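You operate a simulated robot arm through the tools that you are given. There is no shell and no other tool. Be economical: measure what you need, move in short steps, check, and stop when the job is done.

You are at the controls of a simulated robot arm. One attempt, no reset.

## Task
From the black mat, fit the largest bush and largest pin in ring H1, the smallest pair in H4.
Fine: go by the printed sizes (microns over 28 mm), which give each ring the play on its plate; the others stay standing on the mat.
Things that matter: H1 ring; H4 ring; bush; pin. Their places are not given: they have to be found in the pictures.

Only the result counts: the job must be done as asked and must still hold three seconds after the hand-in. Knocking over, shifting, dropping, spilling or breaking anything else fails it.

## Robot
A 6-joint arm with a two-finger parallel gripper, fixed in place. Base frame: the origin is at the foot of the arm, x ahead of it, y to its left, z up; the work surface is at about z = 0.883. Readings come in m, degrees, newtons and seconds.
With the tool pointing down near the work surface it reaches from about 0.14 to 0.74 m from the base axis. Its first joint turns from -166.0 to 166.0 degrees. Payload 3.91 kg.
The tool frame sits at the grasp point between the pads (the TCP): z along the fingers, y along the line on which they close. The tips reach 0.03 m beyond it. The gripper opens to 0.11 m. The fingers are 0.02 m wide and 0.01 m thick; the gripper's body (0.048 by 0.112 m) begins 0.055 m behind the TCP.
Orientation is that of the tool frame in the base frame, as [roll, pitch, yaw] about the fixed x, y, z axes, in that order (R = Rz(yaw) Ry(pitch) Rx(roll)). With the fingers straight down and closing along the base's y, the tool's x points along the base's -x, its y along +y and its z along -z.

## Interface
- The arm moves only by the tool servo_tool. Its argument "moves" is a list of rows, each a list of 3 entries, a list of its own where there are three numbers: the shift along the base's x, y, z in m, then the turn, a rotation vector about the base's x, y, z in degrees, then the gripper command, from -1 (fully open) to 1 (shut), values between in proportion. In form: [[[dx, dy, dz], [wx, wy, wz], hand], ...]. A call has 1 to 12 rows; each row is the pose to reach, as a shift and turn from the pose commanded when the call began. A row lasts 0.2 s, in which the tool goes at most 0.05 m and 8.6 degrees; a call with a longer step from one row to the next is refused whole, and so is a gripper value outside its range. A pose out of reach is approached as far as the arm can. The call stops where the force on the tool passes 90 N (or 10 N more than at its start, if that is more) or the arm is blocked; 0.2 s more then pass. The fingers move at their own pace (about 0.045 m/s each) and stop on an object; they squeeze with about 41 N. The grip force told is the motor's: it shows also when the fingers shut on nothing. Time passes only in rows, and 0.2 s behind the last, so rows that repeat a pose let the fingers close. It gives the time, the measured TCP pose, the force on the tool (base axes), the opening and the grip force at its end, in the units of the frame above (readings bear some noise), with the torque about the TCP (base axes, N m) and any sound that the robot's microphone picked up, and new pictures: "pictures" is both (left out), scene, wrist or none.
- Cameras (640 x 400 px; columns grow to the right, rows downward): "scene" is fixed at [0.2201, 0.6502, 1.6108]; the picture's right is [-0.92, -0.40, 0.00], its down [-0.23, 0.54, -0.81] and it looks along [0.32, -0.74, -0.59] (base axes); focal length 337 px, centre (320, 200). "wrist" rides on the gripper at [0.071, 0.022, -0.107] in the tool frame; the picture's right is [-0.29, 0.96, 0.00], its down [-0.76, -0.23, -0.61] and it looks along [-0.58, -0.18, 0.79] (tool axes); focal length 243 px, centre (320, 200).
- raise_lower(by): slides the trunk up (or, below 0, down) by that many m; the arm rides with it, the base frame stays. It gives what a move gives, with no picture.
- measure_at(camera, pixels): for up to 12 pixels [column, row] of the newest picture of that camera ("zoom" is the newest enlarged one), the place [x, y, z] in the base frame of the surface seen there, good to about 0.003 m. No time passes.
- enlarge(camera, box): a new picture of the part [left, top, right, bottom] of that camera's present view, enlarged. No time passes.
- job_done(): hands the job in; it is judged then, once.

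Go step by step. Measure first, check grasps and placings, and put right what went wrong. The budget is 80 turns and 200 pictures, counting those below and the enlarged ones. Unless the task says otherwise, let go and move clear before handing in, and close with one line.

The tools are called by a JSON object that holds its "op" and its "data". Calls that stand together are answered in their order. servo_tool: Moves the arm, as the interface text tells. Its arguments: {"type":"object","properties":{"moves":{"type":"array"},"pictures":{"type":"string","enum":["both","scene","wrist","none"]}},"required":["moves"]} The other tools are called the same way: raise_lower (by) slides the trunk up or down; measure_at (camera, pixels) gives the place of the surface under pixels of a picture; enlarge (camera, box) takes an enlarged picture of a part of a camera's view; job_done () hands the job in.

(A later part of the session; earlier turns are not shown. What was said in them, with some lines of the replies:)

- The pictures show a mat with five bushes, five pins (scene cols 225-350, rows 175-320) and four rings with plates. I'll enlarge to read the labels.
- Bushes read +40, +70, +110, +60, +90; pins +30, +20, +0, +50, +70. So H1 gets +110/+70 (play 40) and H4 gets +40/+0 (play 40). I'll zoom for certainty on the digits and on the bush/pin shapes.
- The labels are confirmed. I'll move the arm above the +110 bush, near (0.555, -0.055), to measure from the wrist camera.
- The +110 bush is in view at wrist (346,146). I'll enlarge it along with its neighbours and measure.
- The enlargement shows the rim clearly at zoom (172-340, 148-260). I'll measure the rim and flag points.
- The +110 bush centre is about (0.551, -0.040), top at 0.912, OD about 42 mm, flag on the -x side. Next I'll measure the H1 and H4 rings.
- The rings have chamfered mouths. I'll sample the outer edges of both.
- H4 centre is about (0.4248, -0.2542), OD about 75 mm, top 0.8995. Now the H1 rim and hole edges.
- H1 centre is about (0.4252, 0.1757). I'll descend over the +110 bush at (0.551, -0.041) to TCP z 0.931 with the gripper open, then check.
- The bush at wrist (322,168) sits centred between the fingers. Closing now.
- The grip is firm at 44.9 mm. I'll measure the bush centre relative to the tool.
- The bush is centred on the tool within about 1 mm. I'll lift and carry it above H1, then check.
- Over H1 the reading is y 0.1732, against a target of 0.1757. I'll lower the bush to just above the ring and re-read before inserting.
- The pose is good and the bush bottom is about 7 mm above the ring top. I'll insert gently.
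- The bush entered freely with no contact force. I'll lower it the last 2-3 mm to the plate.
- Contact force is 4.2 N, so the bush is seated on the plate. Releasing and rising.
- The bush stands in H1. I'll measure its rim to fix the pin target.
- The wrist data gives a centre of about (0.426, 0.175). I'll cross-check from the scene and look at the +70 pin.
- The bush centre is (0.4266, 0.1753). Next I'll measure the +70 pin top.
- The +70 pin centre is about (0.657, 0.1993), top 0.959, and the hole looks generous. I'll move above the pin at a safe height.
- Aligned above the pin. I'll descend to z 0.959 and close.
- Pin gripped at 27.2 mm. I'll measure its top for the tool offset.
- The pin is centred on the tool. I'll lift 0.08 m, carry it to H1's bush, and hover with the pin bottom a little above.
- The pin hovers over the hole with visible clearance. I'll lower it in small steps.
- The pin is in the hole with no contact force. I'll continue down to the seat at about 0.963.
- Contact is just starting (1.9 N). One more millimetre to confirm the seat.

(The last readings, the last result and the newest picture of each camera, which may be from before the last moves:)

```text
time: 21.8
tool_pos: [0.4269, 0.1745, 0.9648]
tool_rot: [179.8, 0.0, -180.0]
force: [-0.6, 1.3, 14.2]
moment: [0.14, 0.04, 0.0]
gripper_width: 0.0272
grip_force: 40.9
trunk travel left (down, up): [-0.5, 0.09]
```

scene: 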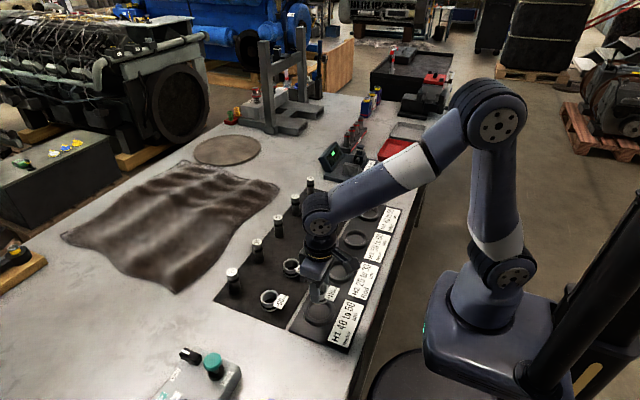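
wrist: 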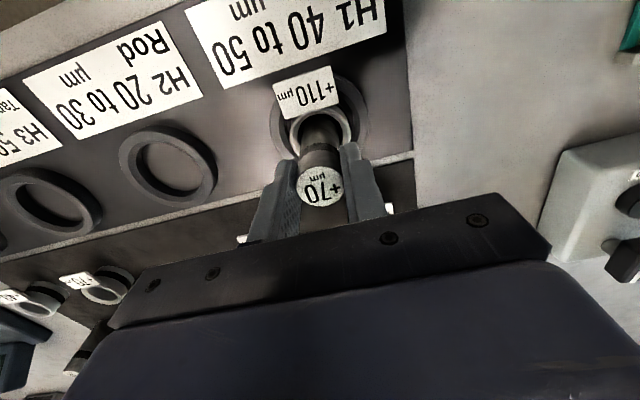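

The pin is seated (14 N). I'll back off 0.7 mm to relieve the force, release, and rise.

{"op": "servo_tool", "data": {"moves": [[[0, 0, 0.0007], [0, 0, 0], 1], [[0, 0, 0.0007], [0, 0, 0], 0.3], [[0, 0, 0.0007], [0, 0, 0], 0], [[0, 0, 0.0007], [0, 0, 0], -0.3], [[0, 0, 0.0007], [0, 0, 0], -0.3], [[0, 0, 0.03], [0, 0, 0], -0.3], [[0, 0, 0.07], [0, 0, 0], -0.3], [[0, 0, 0.11], [0, 0, 0], -1], [[0, 0, 0.11], [0, 0, 0], -1]], "pictures": "both"}}

{"op": "enlarge", "data": {"camera": "scene", "box": [290, 270, 350, 325]}}

```text
time: 23.8
tool_pos: [0.4272, 0.1766, 1.0734]
tool_rot: [180.0, 0.1, 180.0]
force: [0.0, 0.8, 0.1]
moment: [0.02, 0.04, -0.01]
gripper_width: 0.1097
grip_force: 0.1
trunk travel left (down, up): [-0.5, 0.09]
```

scene: 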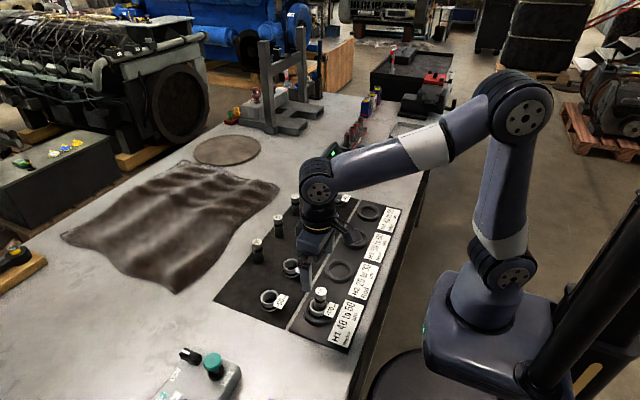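
wrist: 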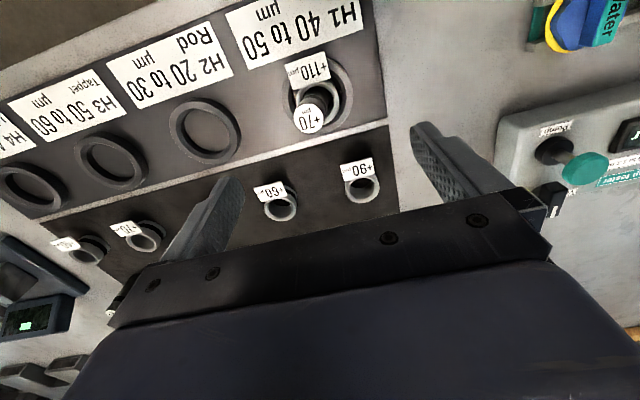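

```text
7.27 times, centred on (320, 298) of scene
```

zoom: 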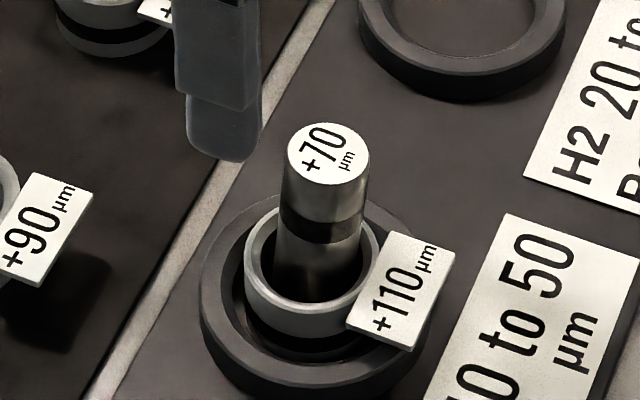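

The H1 assembly is standing properly. Next is the +40 bush, which I'll enlarge and measure from the scene.

{"op": "enlarge", "data": {"camera": "scene", "box": [318, 180, 358, 208]}}

{"op": "enlarge", "data": {"camera": "wrist", "box": [40, 220, 160, 290]}}

```text
14.29 times, centred on (338, 194) of scene
```

zoom: 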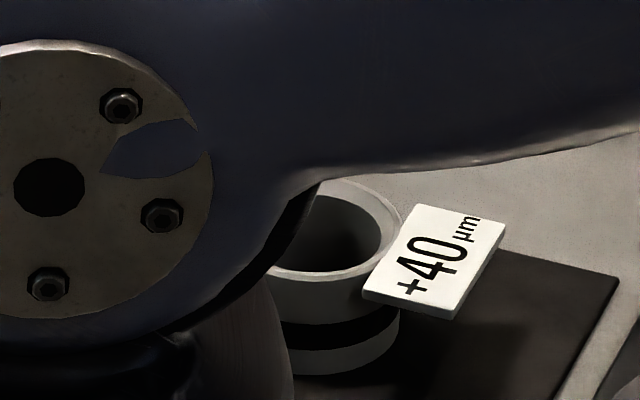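

```text
5.33 times, centred on (100, 255) of wrist
```

zoom: 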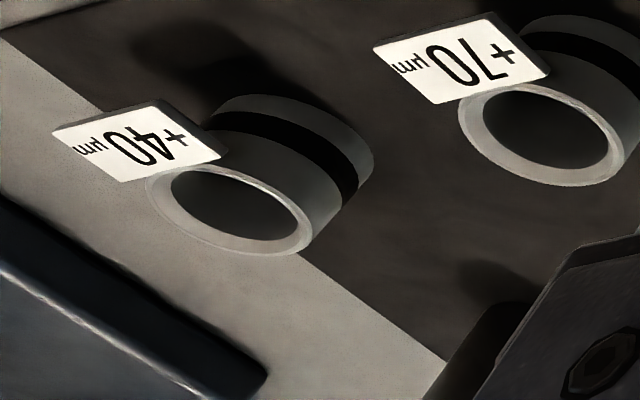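

By the 0.12 m spacing, the +40 bush should be near (0.551, -0.281). I'll move near it at a safe height.

{"op": "servo_tool", "data": {"moves": [[[0.012, -0.045, 0], [0, 0, 0], -1], [[0.024, -0.09, 0], [0, 0, 0], -1], [[0.036, -0.135, 0], [0, 0, 0], -1], [[0.048, -0.18, 0], [0, 0, 0], -1], [[0.06, -0.225, 0], [0, 0, 0], -1], [[0.072, -0.27, 0], [0, 0, 0], -1], [[0.084, -0.315, 0], [0, 0, 0], -1], [[0.09, -0.36, 0], [0, 0, 0], -1], [[0.095, -0.4, 0], [0, 0, 0], -1], [[0.095, -0.43, 0], [0, 0, 0], -1], [[0.095, -0.43, 0], [0, 0, 0], -1]], "pictures": "both"}}

{"op": "enlarge", "data": {"camera": "wrist", "box": [230, 90, 410, 210]}}

```text
time: 26.2
tool_pos: [0.5219, -0.2582, 1.0694]
tool_rot: [-180.0, 0.0, 180.0]
force: [-0.3, -0.6, -0.3]
moment: [0.0, 0.01, 0.0]
gripper_width: 0.1101
grip_force: 0.1
trunk travel left (down, up): [-0.5, 0.09]
```

scene: 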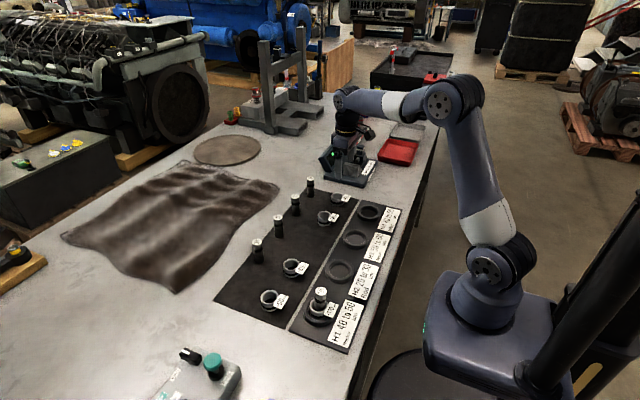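
wrist: 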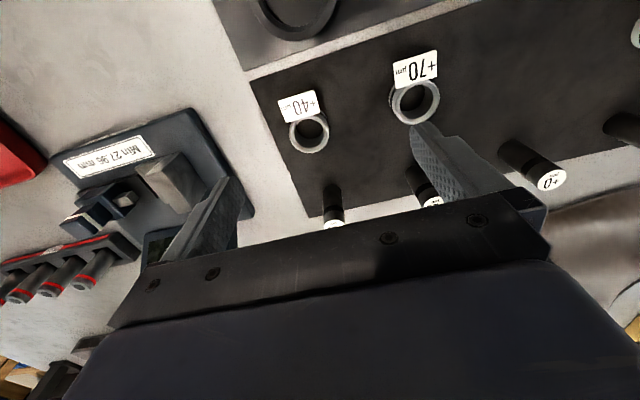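

```text
3.33 times, centred on (320, 150) of wrist
```

zoom: 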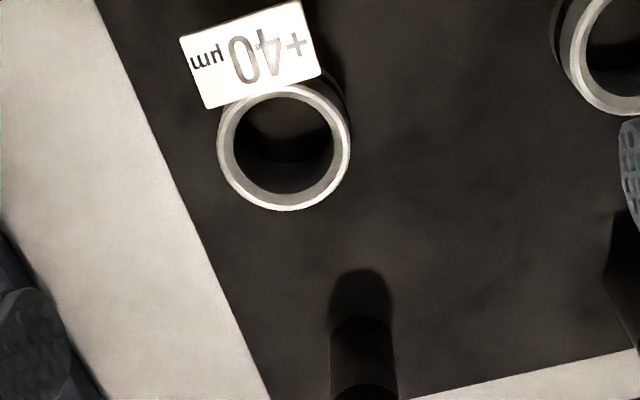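

The +40 bush is clear at zoom (284,145). I'll measure it, plus the gauge stand on the -y side.

{"op": "measure_at", "data": {"camera": "zoom", "pixels": [[222, 150], [346, 145], [285, 206], [290, 88], [235, 185], [335, 180], [237, 110], [333, 108], [285, 145], [40, 300]]}}

{"op": "measure_at", "data": {"camera": "wrist", "pixels": [[245, 205], [225, 165], [190, 115], [170, 155], [185, 185], [125, 200], [165, 240], [248, 190], [240, 215], [420, 85]]}}

{"op": "enlarge", "data": {"camera": "scene", "box": [300, 130, 400, 210]}}

```text
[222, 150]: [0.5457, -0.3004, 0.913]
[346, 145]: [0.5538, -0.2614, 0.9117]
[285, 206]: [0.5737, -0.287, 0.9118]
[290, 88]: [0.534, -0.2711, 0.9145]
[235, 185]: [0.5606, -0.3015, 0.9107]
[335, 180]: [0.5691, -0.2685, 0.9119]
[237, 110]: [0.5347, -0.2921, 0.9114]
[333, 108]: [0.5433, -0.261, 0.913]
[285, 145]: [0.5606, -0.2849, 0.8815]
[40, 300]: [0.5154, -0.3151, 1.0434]
```

```text
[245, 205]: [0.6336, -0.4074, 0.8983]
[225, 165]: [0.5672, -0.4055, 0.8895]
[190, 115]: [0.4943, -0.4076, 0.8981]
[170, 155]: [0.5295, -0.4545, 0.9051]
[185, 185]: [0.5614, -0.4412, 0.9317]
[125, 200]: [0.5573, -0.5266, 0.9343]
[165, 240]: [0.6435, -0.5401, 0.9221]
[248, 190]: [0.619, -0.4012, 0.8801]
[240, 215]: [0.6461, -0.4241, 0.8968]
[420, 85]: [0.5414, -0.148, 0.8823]
```

```text
5.00 times, centred on (350, 170) of scene
```

zoom: 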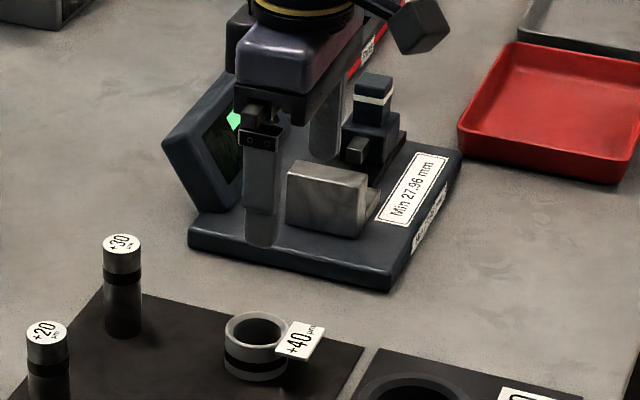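

The bush centre is (0.552, -0.2805) and the gauge begins at y -0.405, so there is clearance. I'll move over the bush and re-read the pose.

{"op": "servo_tool", "data": {"moves": [[[0.03, -0.024, 0], [0, 0, 0], -1], [[0.03, -0.024, -0.04], [0, 0, 0], -1], [[0.03, -0.024, -0.08], [0, 0, 0], -1], [[0.03, -0.024, -0.08], [0, 0, 0], -1], [[0.03, -0.024, -0.08], [0, 0, 0], -1]], "pictures": "none"}}

{"op": "servo_tool", "data": {"moves": [[[0, 0, 0], [0, 0, 0], -1]], "pictures": "none"}}

```text
time: 27.4
tool_pos: [0.5518, -0.2841, 0.9929]
tool_rot: [-180.0, 0.0, 180.0]
force: [0.1, 0.2, 1.2]
moment: [0.0, -0.02, 0.0]
gripper_width: 0.11
grip_force: 0.0
trunk travel left (down, up): [-0.5, 0.09]
```

```text
time: 27.8
tool_pos: [0.5514, -0.2855, 0.9934]
tool_rot: [180.0, 0.0, 180.0]
force: [0.6, 0.9, 1.2]
moment: [-0.03, 0.0, -0.03]
gripper_width: 0.11
grip_force: 0.0
trunk travel left (down, up): [-0.5, 0.09]
```

The tool is at y about -0.284, so I'll correct by +0.004, descend to 0.931 and close.

{"op": "servo_tool", "data": {"moves": [[[0, 0.004, -0.02], [0, 0, 0], -1], [[0, 0.004, -0.045], [0, 0, 0], -1], [[0, 0.004, -0.062], [0, 0, 0], -1], [[0, 0.004, -0.062], [0, 0, 0], -1], [[0, 0.004, -0.062], [0, 0, 0], 0], [[0, 0.004, -0.062], [0, 0, 0], 0.4], [[0, 0.004, -0.062], [0, 0, 0], 1], [[0, 0.004, -0.062], [0, 0, 0], 1], [[0, 0.004, -0.062], [0, 0, 0], 1], [[0, 0.004, -0.062], [0, 0, 0], 1]], "pictures": "wrist"}}

{"op": "enlarge", "data": {"camera": "wrist", "box": [240, 80, 420, 220]}}

```text
time: 30.0
tool_pos: [0.5527, -0.2754, 0.9309]
tool_rot: [-180.0, 0.0, 180.0]
force: [0.0, -1.3, 1.3]
moment: [-0.05, -0.08, -0.01]
gripper_width: 0.0444
grip_force: 41.3
trunk travel left (down, up): [-0.5, 0.09]
```

wrist: 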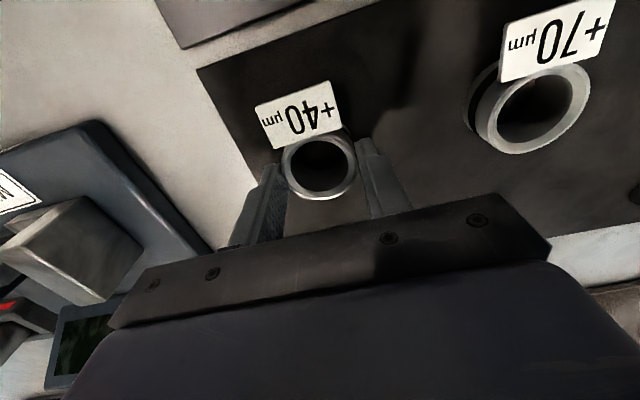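

```text
2.86 times, centred on (330, 150) of wrist
```

zoom: 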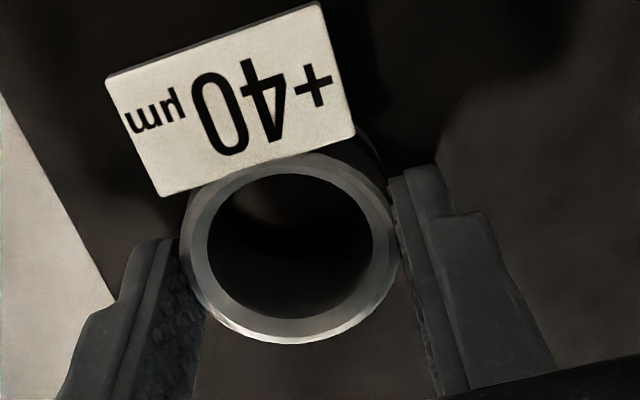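

Gripped at 44.4 mm. The bush looks about 2 mm nearer -x on the pads than the first one, so I'll measure the rim and re-read the pose.

{"op": "measure_at", "data": {"camera": "zoom", "pixels": [[190, 250], [390, 245], [292, 338], [235, 322], [348, 318], [375, 280], [203, 288], [210, 195], [360, 190], [325, 168], [290, 160]]}}

{"op": "servo_tool", "data": {"moves": [[[0, 0, 0], [0, 0, 0], 1]], "pictures": "none"}}

{"op": "servo_tool", "data": {"moves": [[[0, 0, 0], [0, 0, 0], 1]], "pictures": "none"}}

```text
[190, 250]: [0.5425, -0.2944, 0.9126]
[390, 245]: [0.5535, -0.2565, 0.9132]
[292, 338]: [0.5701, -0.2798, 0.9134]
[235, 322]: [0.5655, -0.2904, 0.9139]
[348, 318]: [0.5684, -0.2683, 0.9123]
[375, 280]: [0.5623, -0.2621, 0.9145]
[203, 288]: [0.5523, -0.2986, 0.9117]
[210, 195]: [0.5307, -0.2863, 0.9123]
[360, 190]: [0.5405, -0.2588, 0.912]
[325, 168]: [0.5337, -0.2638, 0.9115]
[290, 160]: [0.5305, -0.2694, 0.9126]
```

```text
time: 30.4
tool_pos: [0.5522, -0.2749, 0.9294]
tool_rot: [-179.9, 0.0, -179.9]
force: [-0.7, 0.7, 1.1]
moment: [0.06, -0.03, 0.0]
gripper_width: 0.0445
grip_force: 41.0
trunk travel left (down, up): [-0.5, 0.09]
```

```text
time: 30.8
tool_pos: [0.5523, -0.2756, 0.9301]
tool_rot: [-180.0, 0.0, -180.0]
force: [0.0, -0.2, 1.2]
moment: [0.02, -0.04, -0.02]
gripper_width: 0.0448
grip_force: 41.0
trunk travel left (down, up): [-0.5, 0.09]
```

The tool truly sits at y -0.2755 (earlier readings lagged), and the bush centre is about (0.5505, -0.2755). I'll lift and carry it to H4 at (0.4248, -0.2542), allowing time to settle.

{"op": "servo_tool", "data": {"moves": [[[0, 0, 0.03], [0, 0, 0], 1], [[0, 0, 0.06], [0, 0, 0], 1], [[-0.035, 0.006, 0.06], [0, 0, 0], 1], [[-0.075, 0.013, 0.06], [0, 0, 0], 1], [[-0.11, 0.019, 0.06], [0, 0, 0], 1], [[-0.1257, 0.0213, 0.06], [0, 0, 0], 1], [[-0.1257, 0.0213, 0.04], [0, 0, 0], 1], [[-0.1257, 0.0213, 0.025], [0, 0, 0], 1], [[-0.1257, 0.0213, 0.025], [0, 0, 0], 1], [[-0.1257, 0.0213, 0.025], [0, 0, 0], 1]], "pictures": "wrist"}}

{"op": "enlarge", "data": {"camera": "scene", "box": [340, 180, 400, 230]}}

{"op": "servo_tool", "data": {"moves": [[[0, 0, 0], [0, 0, 0], 1]], "pictures": "none"}}

```text
time: 33.0
tool_pos: [0.4265, -0.2536, 0.9543]
tool_rot: [-180.0, -0.1, 180.0]
force: [0.7, 0.2, -0.5]
moment: [-0.02, -0.01, -0.06]
gripper_width: 0.0449
grip_force: 41.0
trunk travel left (down, up): [-0.5, 0.09]
```

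wrist: 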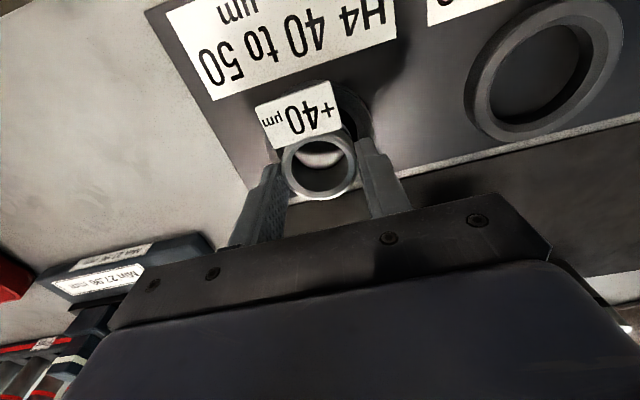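

```text
8.00 times, centred on (370, 205) of scene
```

zoom: 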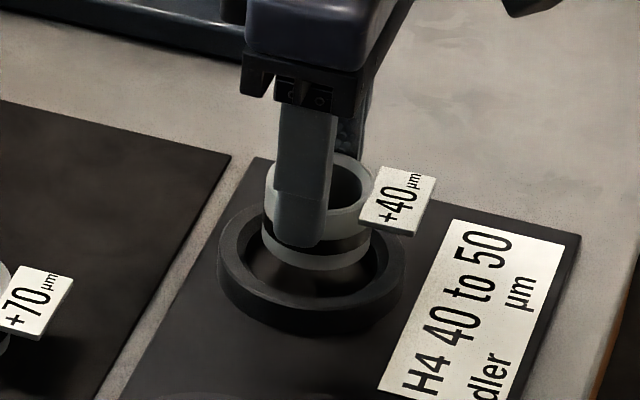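

```text
time: 33.4
tool_pos: [0.4258, -0.2534, 0.9556]
tool_rot: [179.9, 0.0, 180.0]
force: [-0.5, 1.1, -0.7]
moment: [0.02, 0.0, 0.0]
gripper_width: 0.0446
grip_force: 40.7
trunk travel left (down, up): [-0.5, 0.09]
```

The bush is at about (0.4245, -0.2535) and aligned with the ring. Inserting gently.

{"op": "servo_tool", "data": {"moves": [[[0.0005, -0.0005, -0.005], [0, 0, 0], 1], [[0.0005, -0.0005, -0.009], [0, 0, 0], 1], [[0.0005, -0.0005, -0.013], [0, 0, 0], 1], [[0.0005, -0.0005, -0.017], [0, 0, 0], 1], [[0.0005, -0.0005, -0.02], [0, 0, 0], 1], [[0.0005, -0.0005, -0.02], [0, 0, 0], 1]], "pictures": "wrist"}}

{"op": "enlarge", "data": {"camera": "scene", "box": [340, 180, 400, 230]}}

```text
time: 34.8
tool_pos: [0.4262, -0.2539, 0.9353]
tool_rot: [-180.0, -0.1, 179.9]
force: [-0.8, 0.9, -0.8]
moment: [0.01, -0.06, 0.01]
gripper_width: 0.0447
grip_force: 41.0
trunk travel left (down, up): [-0.5, 0.09]
```

wrist: 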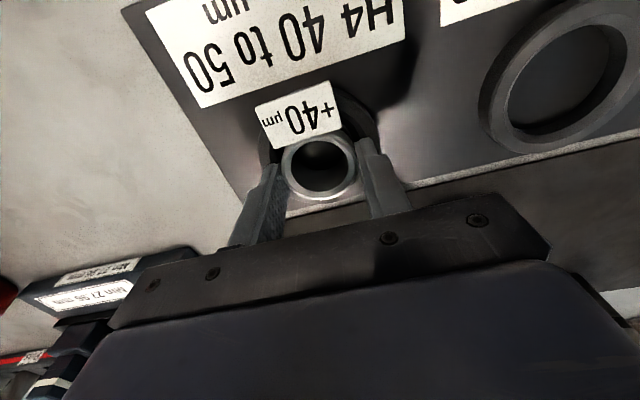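

```text
8.00 times, centred on (370, 205) of scene
```

zoom: 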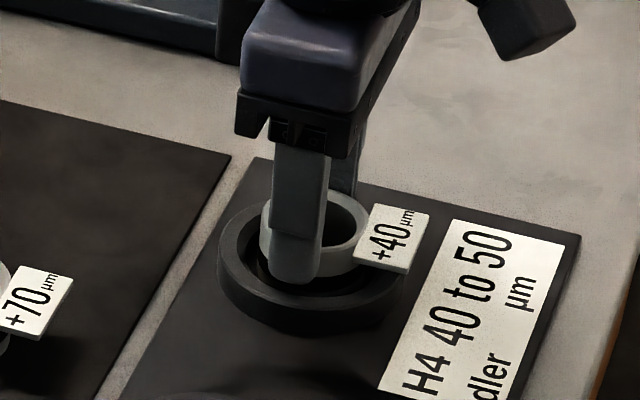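

The bush is inside the ring with no contact. I'll lower it the last 3 mm.

{"op": "servo_tool", "data": {"moves": [[[0, 0, -0.001], [0, 0, 0], 1], [[0, 0, -0.002], [0, 0, 0], 1], [[0, 0, -0.003], [0, 0, 0], 1], [[0, 0, -0.003], [0, 0, 0], 1]], "pictures": "none"}}

```text
time: 35.8
tool_pos: [0.4268, -0.2538, 0.9336]
tool_rot: [-179.9, 0.2, 179.9]
force: [3.7, -0.7, 12.7]
moment: [0.16, 0.06, -0.05]
gripper_width: 0.0449
grip_force: 40.7
trunk travel left (down, up): [-0.5, 0.09]
```

Seated (12.7 N). I'll relieve slightly, release and rise.

{"op": "servo_tool", "data": {"moves": [[[0, 0, 0.0008], [0, 0, 0], 1], [[0, 0, 0.0008], [0, 0, 0], 0.1], [[0, 0, 0.0008], [0, 0, 0], -0.2], [[0, 0, 0.0008], [0, 0, 0], -0.4], [[0, 0, 0.0008], [0, 0, 0], -0.4], [[0, 0, 0.04], [0, 0, 0], -0.4], [[0, 0, 0.08], [0, 0, 0], -0.4], [[0, 0, 0.12], [0, 0, 0], -1], [[0, 0, 0.12], [0, 0, 0], -1]], "pictures": "wrist"}}

{"op": "enlarge", "data": {"camera": "wrist", "box": [240, 40, 420, 180]}}

{"op": "enlarge", "data": {"camera": "scene", "box": [350, 195, 390, 225]}}

```text
time: 37.8
tool_pos: [0.4267, -0.2524, 1.0543]
tool_rot: [-180.0, 0.0, 180.0]
force: [-0.2, -0.4, -0.1]
moment: [0.0, -0.02, -0.01]
gripper_width: 0.1099
grip_force: 0.0
trunk travel left (down, up): [-0.5, 0.09]
```

wrist: 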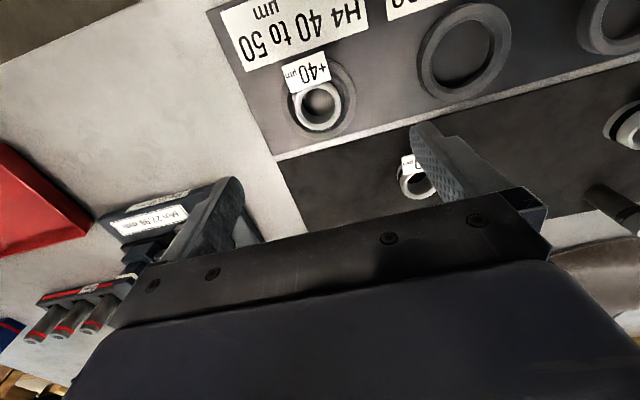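

```text
2.86 times, centred on (330, 110) of wrist
```

zoom: 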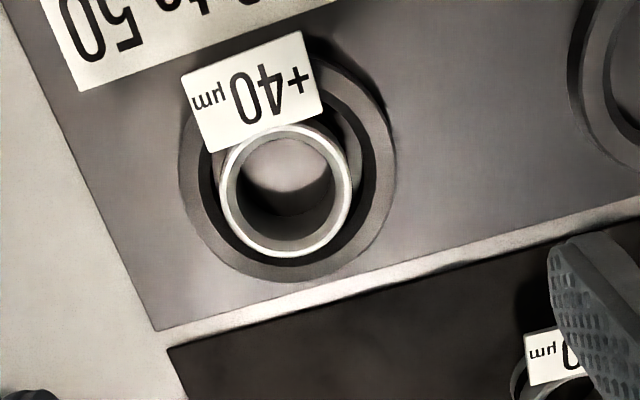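

```text
13.33 times, centred on (370, 210) of scene
```

zoom: 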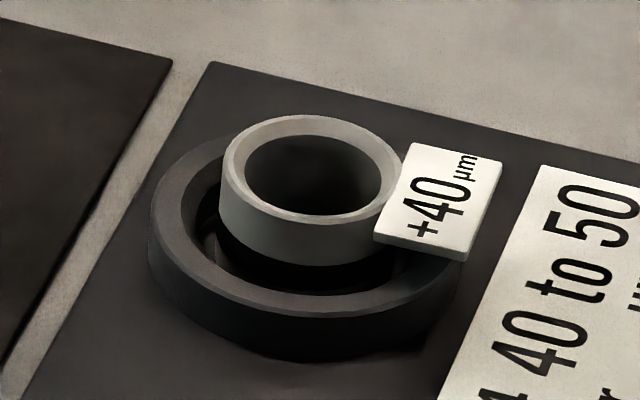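

The +40 bush stands in H4. I'll measure its rim from this scene zoom, then the +0 pin.

{"op": "measure_at", "data": {"camera": "zoom", "pixels": [[225, 170], [400, 155], [310, 118], [305, 219], [245, 138], [370, 205], [375, 133], [245, 205], [235, 165], [390, 165], [310, 128], [305, 214]]}}

{"op": "enlarge", "data": {"camera": "scene", "box": [260, 205, 300, 245]}}

```text
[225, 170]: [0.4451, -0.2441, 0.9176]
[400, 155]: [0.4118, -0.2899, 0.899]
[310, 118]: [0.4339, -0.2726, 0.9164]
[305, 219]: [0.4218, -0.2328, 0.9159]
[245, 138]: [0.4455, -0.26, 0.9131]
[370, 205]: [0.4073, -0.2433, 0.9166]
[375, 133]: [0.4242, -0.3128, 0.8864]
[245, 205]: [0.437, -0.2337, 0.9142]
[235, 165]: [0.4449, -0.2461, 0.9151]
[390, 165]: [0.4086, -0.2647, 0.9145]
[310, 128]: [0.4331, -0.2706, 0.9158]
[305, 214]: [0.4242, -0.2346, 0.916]
```

```text
10.00 times, centred on (280, 225) of scene
```

zoom: 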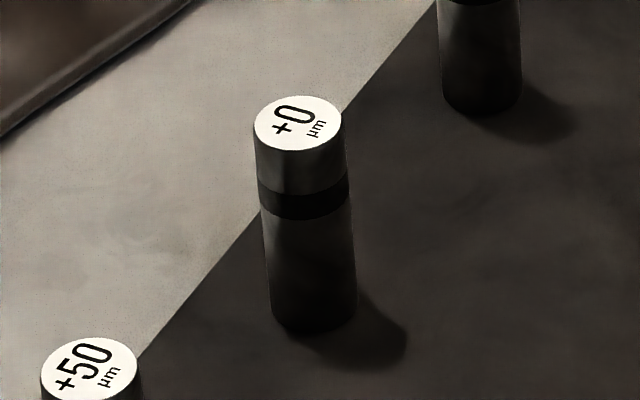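

The scene gives an H4 bush centre of about (0.427, -0.253). I'll cross-check from the wrist and measure the +0 pin top.

{"op": "measure_at", "data": {"camera": "zoom", "pixels": [[258, 125], [338, 122], [298, 99], [298, 148], [270, 107], [326, 141], [328, 106], [268, 140], [298, 124]]}}

{"op": "measure_at", "data": {"camera": "wrist", "pixels": [[296, 110], [340, 107], [317, 129], [322, 86], [301, 121], [338, 95], [304, 94], [335, 120], [310, 127], [327, 126]]}}

```text
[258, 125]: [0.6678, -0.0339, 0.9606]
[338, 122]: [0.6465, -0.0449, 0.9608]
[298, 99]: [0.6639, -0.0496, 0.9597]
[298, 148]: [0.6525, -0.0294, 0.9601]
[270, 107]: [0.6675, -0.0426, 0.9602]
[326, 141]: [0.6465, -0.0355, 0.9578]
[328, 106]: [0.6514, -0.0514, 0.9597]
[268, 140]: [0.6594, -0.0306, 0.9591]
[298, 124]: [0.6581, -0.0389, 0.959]
```

```text
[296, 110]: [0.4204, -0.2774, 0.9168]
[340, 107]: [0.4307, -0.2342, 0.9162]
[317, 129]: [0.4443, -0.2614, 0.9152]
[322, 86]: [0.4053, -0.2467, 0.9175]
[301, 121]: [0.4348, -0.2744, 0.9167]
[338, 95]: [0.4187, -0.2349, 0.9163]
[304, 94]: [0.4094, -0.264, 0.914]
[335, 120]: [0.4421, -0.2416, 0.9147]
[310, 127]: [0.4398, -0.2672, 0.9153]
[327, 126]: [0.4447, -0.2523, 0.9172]
```

The H4 bush centre is about (0.426, -0.2537) and the +0 pin is at (0.657, -0.0395). Moving above the +0 pin.

{"op": "servo_tool", "data": {"moves": [[[0.03, 0.03, 0], [0, 0, 0], -1], [[0.06, 0.06, 0], [0, 0, 0], -1], [[0.09, 0.09, 0], [0, 0, 0], -1], [[0.12, 0.12, 0], [0, 0, 0], -1], [[0.15, 0.15, 0], [0, 0, 0], -1], [[0.18, 0.18, 0], [0, 0, 0], -1], [[0.21, 0.205, 0], [0, 0, 0], -1], [[0.231, 0.214, 0], [0, 0, 0], -1], [[0.231, 0.214, -0.025], [0, 0, 0], -1], [[0.231, 0.214, -0.025], [0, 0, 0], -1], [[0.231, 0.214, -0.025], [0, 0, 0], -1]], "pictures": "wrist"}}

{"op": "servo_tool", "data": {"moves": [[[0, 0, 0], [0, 0, 0], -1]], "pictures": "none"}}

{"op": "enlarge", "data": {"camera": "wrist", "box": [240, 80, 420, 220]}}

```text
time: 40.2
tool_pos: [0.6595, -0.0392, 1.0288]
tool_rot: [-180.0, 0.0, -179.9]
force: [0.4, 0.3, -0.5]
moment: [0.0, 0.02, -0.04]
gripper_width: 0.11
grip_force: 0.0
trunk travel left (down, up): [-0.5, 0.09]
```

wrist: 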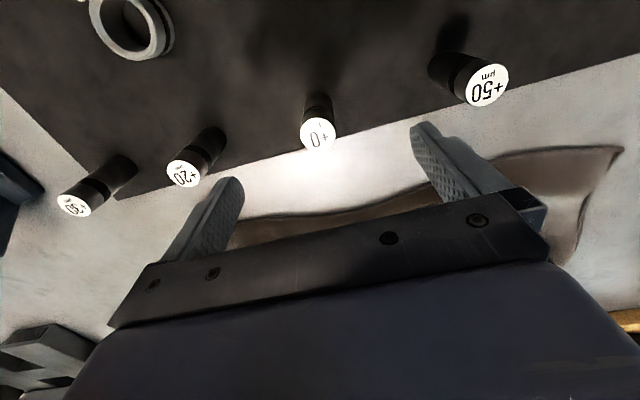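

```text
time: 40.6
tool_pos: [0.6586, -0.0384, 1.0291]
tool_rot: [180.0, 0.0, -180.0]
force: [-0.6, -0.5, 0.3]
moment: [0.02, 0.04, 0.0]
gripper_width: 0.1103
grip_force: 0.0
trunk travel left (down, up): [-0.5, 0.09]
```

```text
2.86 times, centred on (330, 150) of wrist
```

zoom: 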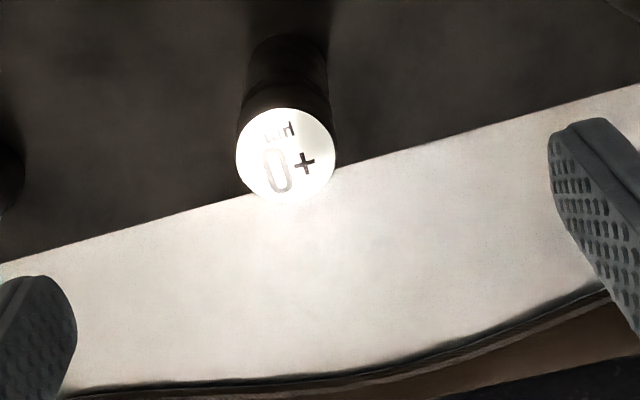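

Tool at (0.659, -0.0388). With a small correction, I'll descend to 0.961 and grip.

{"op": "servo_tool", "data": {"moves": [[[-0.0015, -0.0007, -0.025], [0, 0, 0], -1], [[-0.0015, -0.0007, -0.05], [0, 0, 0], -1], [[-0.0015, -0.0007, -0.068], [0, 0, 0], -1], [[-0.0015, -0.0007, -0.068], [0, 0, 0], -1], [[-0.0015, -0.0007, -0.068], [0, 0, 0], 0], [[-0.0015, -0.0007, -0.068], [0, 0, 0], 0.5], [[-0.0015, -0.0007, -0.068], [0, 0, 0], 1], [[-0.0015, -0.0007, -0.068], [0, 0, 0], 1], [[-0.0015, -0.0007, -0.068], [0, 0, 0], 1], [[-0.0015, -0.0007, -0.068], [0, 0, 0], 1], [[-0.0015, -0.0007, -0.068], [0, 0, 0], 1]], "pictures": "wrist"}}

{"op": "enlarge", "data": {"camera": "wrist", "box": [240, 80, 420, 220]}}

{"op": "servo_tool", "data": {"moves": [[[0, 0, 0], [0, 0, 0], 1]], "pictures": "none"}}

```text
time: 43.0
tool_pos: [0.6554, -0.0404, 0.9607]
tool_rot: [180.0, 0.1, 180.0]
force: [0.2, 0.1, 0.9]
moment: [0.11, 0.01, -0.03]
gripper_width: 0.0274
grip_force: 41.0
trunk travel left (down, up): [-0.5, 0.09]
```

wrist: 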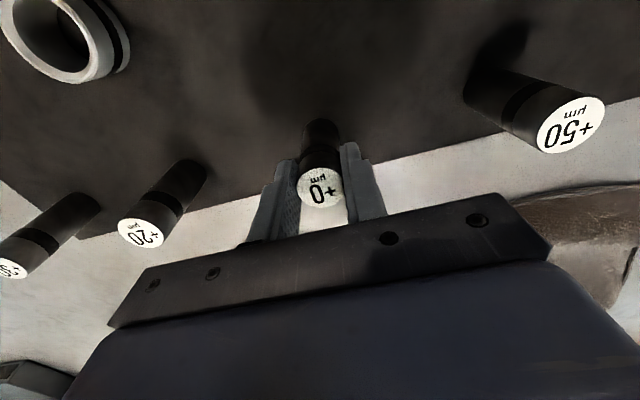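

```text
2.86 times, centred on (330, 150) of wrist
```

zoom: 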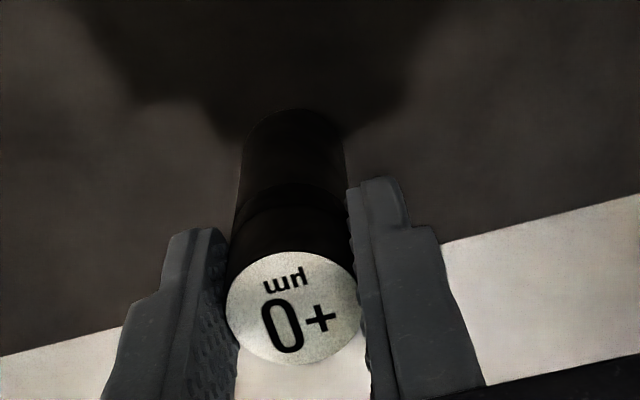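

```text
time: 43.4
tool_pos: [0.6563, -0.0403, 0.9603]
tool_rot: [-179.9, 0.0, 180.0]
force: [0.7, 0.7, 0.8]
moment: [0.08, -0.03, 0.0]
gripper_width: 0.027
grip_force: 40.8
trunk travel left (down, up): [-0.5, 0.09]
```

Gripped at 27 mm with about +1 mm x offset. Lifting and carrying to H4.

{"op": "servo_tool", "data": {"moves": [[[0, 0, 0.04], [0, 0, 0], 1], [[0, 0, 0.085], [0, 0, 0], 1], [[-0.03, -0.0277, 0.085], [0, 0, 0], 1], [[-0.063, -0.0582, 0.085], [0, 0, 0], 1], [[-0.096, -0.0887, 0.085], [0, 0, 0], 1], [[-0.129, -0.1192, 0.085], [0, 0, 0], 1], [[-0.162, -0.1497, 0.085], [0, 0, 0], 1], [[-0.195, -0.18, 0.085], [0, 0, 0], 1], [[-0.22, -0.203, 0.085], [0, 0, 0], 1], [[-0.231, -0.2134, 0.085], [0, 0, 0], 1], [[-0.231, -0.2134, 0.047], [0, 0, 0], 1], [[-0.231, -0.2134, 0.047], [0, 0, 0], 1]], "pictures": "none"}}

{"op": "servo_tool", "data": {"moves": [[[0, 0, 0], [0, 0, 0], 1], [[0, 0, 0], [0, 0, 0], 1]], "pictures": "wrist"}}

{"op": "enlarge", "data": {"camera": "scene", "box": [340, 170, 400, 225]}}

{"op": "enlarge", "data": {"camera": "wrist", "box": [220, 60, 420, 220]}}

```text
time: 46.0
tool_pos: [0.4263, -0.2544, 1.0068]
tool_rot: [179.9, 0.0, -180.0]
force: [-0.5, 0.6, -1.9]
moment: [-0.02, 0.02, -0.01]
gripper_width: 0.0269
grip_force: 40.5
trunk travel left (down, up): [-0.5, 0.09]
```

```text
time: 46.6
tool_pos: [0.4266, -0.2537, 1.0071]
tool_rot: [-180.0, 0.0, -179.9]
force: [-0.6, 0.2, -2.0]
moment: [0.0, 0.03, 0.01]
gripper_width: 0.0273
grip_force: 41.2
trunk travel left (down, up): [-0.5, 0.09]
```

wrist: 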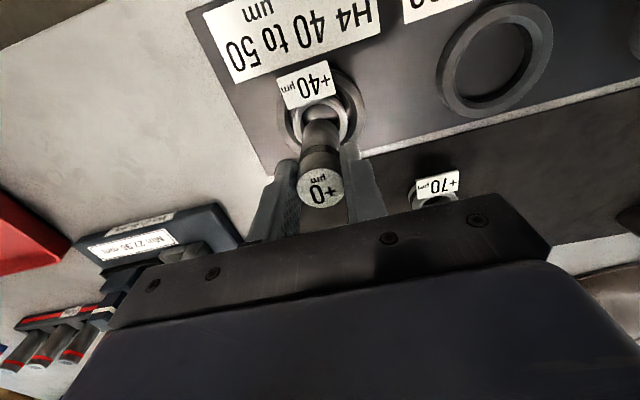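

```text
7.27 times, centred on (370, 198) of scene
```

zoom: 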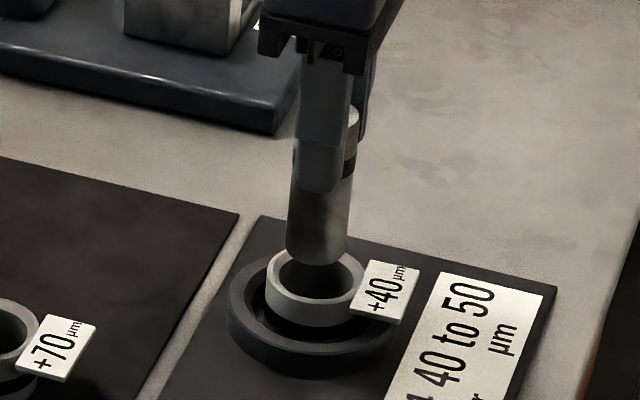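

```text
2.50 times, centred on (320, 140) of wrist
```

zoom: 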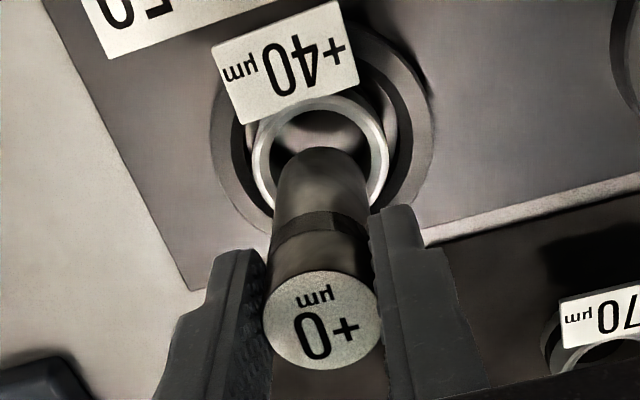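

The pin hovers over the hole. I'll shift -0.7 mm in x and lower it.

{"op": "servo_tool", "data": {"moves": [[[-0.0007, 0, -0.006], [0, 0, 0], 1], [[-0.0007, 0, -0.012], [0, 0, 0], 1], [[-0.0007, 0, -0.016], [0, 0, 0], 1], [[-0.0007, 0, -0.02], [0, 0, 0], 1], [[-0.0007, 0, -0.024], [0, 0, 0], 1], [[-0.0007, 0, -0.024], [0, 0, 0], 1]], "pictures": "wrist"}}

{"op": "enlarge", "data": {"camera": "scene", "box": [340, 170, 400, 225]}}

{"op": "enlarge", "data": {"camera": "wrist", "box": [220, 60, 420, 220]}}

```text
time: 48.0
tool_pos: [0.4257, -0.2549, 0.9821]
tool_rot: [-180.0, -0.1, 179.9]
force: [-0.3, -0.2, -1.9]
moment: [-0.01, 0.02, -0.01]
gripper_width: 0.0271
grip_force: 41.7
trunk travel left (down, up): [-0.5, 0.09]
```

wrist: 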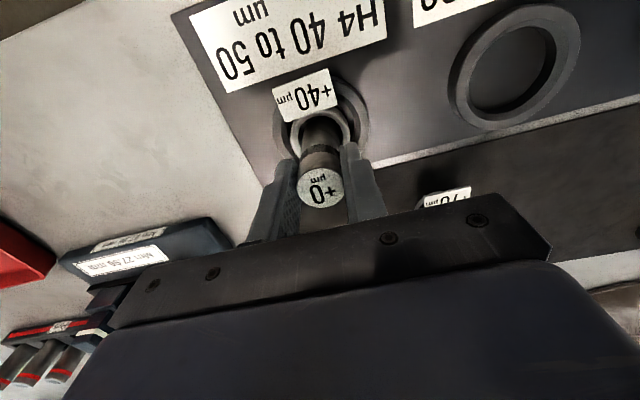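

```text
7.27 times, centred on (370, 198) of scene
```

zoom: 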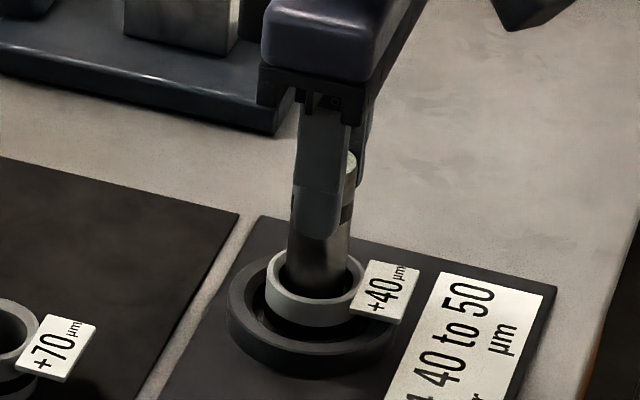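

```text
2.50 times, centred on (320, 140) of wrist
```

zoom: 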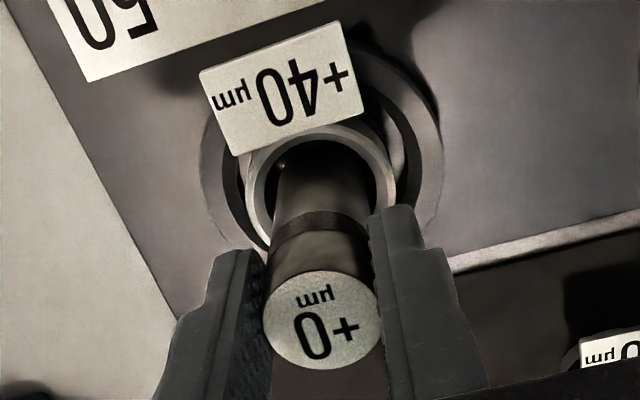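

The pin is in the hole with no contact. Lowering to the seat.

{"op": "servo_tool", "data": {"moves": [[[0, 0, -0.005], [0, 0, 0], 1], [[0, 0, -0.01], [0, 0, 0], 1], [[0, 0, -0.015], [0, 0, 0], 1], [[0, 0, -0.0175], [0, 0, 0], 1], [[0, 0, -0.019], [0, 0, 0], 1], [[0, 0, -0.019], [0, 0, 0], 1]], "pictures": "none"}}

```text
time: 49.4
tool_pos: [0.4247, -0.2532, 0.9642]
tool_rot: [179.9, 0.0, -179.9]
force: [-2.6, 0.4, 6.2]
moment: [0.06, 0.19, 0.03]
gripper_width: 0.0269
grip_force: 40.8
trunk travel left (down, up): [-0.5, 0.09]
```

Seated (6 N at z 0.964, the same height as the first pin). Releasing and rising.

{"op": "servo_tool", "data": {"moves": [[[0, 0, 0], [0, 0, 0], 0.3], [[0, 0, 0], [0, 0, 0], 0], [[0, 0, 0], [0, 0, 0], -0.3], [[0, 0, 0], [0, 0, 0], -0.3], [[0, 0, 0.03], [0, 0, 0], -0.3], [[0, 0, 0.07], [0, 0, 0], -0.3], [[0, 0, 0.11], [0, 0, 0], -0.5], [[0, 0, 0.15], [0, 0, 0], -1], [[0, 0.05, 0.17], [0, 0, 0], -1], [[-0.03, 0.08, 0.17], [0, 0, 0], -1], [[-0.03, 0.08, 0.17], [0, 0, 0], -1]], "pictures": "both"}}

{"op": "enlarge", "data": {"camera": "scene", "box": [340, 170, 400, 225]}}

{"op": "enlarge", "data": {"camera": "scene", "box": [210, 170, 370, 345]}}

```text
refused: row 9 steps farther than a row can; nothing moved
```

```text
7.27 times, centred on (370, 198) of scene
```

zoom: 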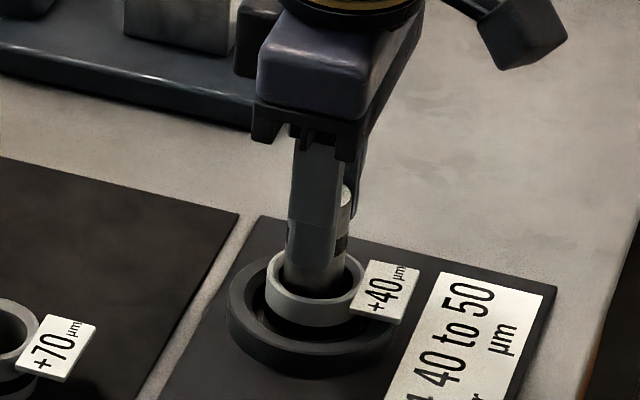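

```text
2.29 times, centred on (290, 258) of scene
```

zoom: 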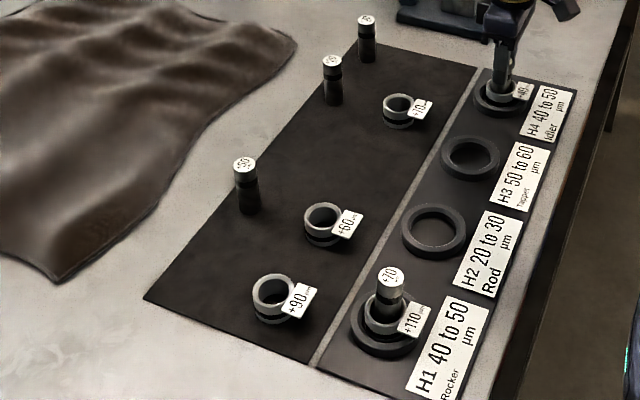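

The move was refused for one step being too long, so the pin is still held. I'll repeat with shorter steps.

{"op": "servo_tool", "data": {"moves": [[[0, 0, 0], [0, 0, 0], 0.3], [[0, 0, 0], [0, 0, 0], 0], [[0, 0, 0], [0, 0, 0], -0.3], [[0, 0, 0], [0, 0, 0], -0.3], [[0, 0, 0.03], [0, 0, 0], -0.3], [[0, 0, 0.07], [0, 0, 0], -0.3], [[0, 0, 0.11], [0, 0, 0], -0.5], [[0, 0, 0.15], [0, 0, 0], -1], [[0, 0.03, 0.17], [0, 0, 0], -1], [[-0.02, 0.06, 0.17], [0, 0, 0], -1], [[-0.03, 0.08, 0.17], [0, 0, 0], -1], [[-0.03, 0.08, 0.17], [0, 0, 0], -1]], "pictures": "both"}}

{"op": "enlarge", "data": {"camera": "scene", "box": [340, 170, 400, 225]}}

{"op": "enlarge", "data": {"camera": "scene", "box": [290, 270, 350, 325]}}

```text
time: 52.0
tool_pos: [0.3932, -0.1732, 1.1327]
tool_rot: [179.9, 0.0, -180.0]
force: [-0.5, -0.7, 0.2]
moment: [0.02, 0.0, 0.02]
gripper_width: 0.11
grip_force: 0.1
trunk travel left (down, up): [-0.5, 0.09]
```

scene: 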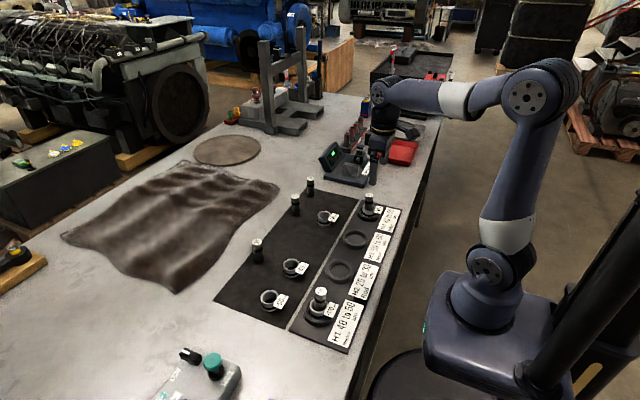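
wrist: 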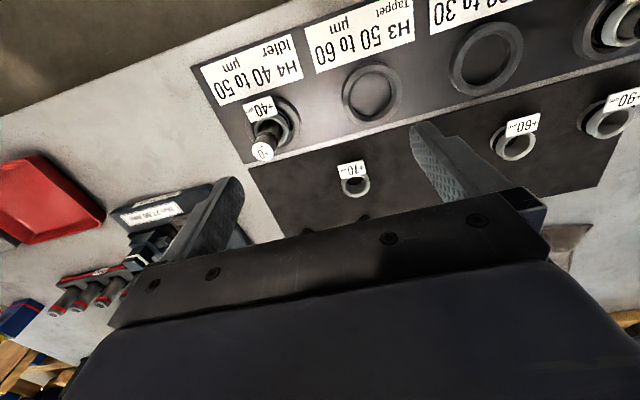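

```text
7.27 times, centred on (370, 198) of scene
```

zoom: 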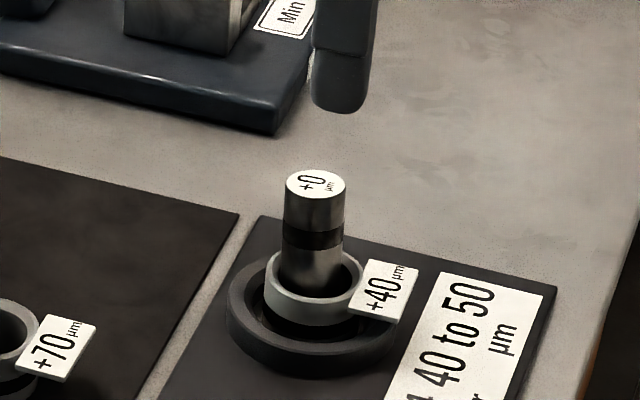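

```text
7.27 times, centred on (320, 298) of scene
```

zoom: 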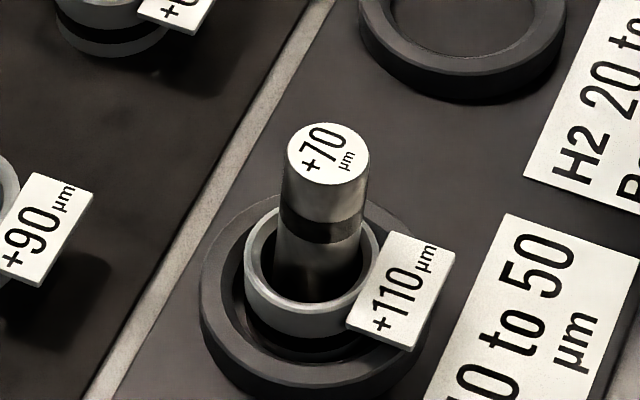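

Both assemblies stand upright in their rings (scene (320,298) and (368,205)), the other bushes and pins are unmoved, and the gripper is clear. Handing in.

{"op": "job_done", "data": {}}

```text
The job is handed in.
```

H1 now holds the +110 bush with the +70 pin and H4 the +40 bush with the +0 pin, each giving 40 µm play within its plate's 40–50; the other bushes and pins still stand on the mat, and the job is handed in.
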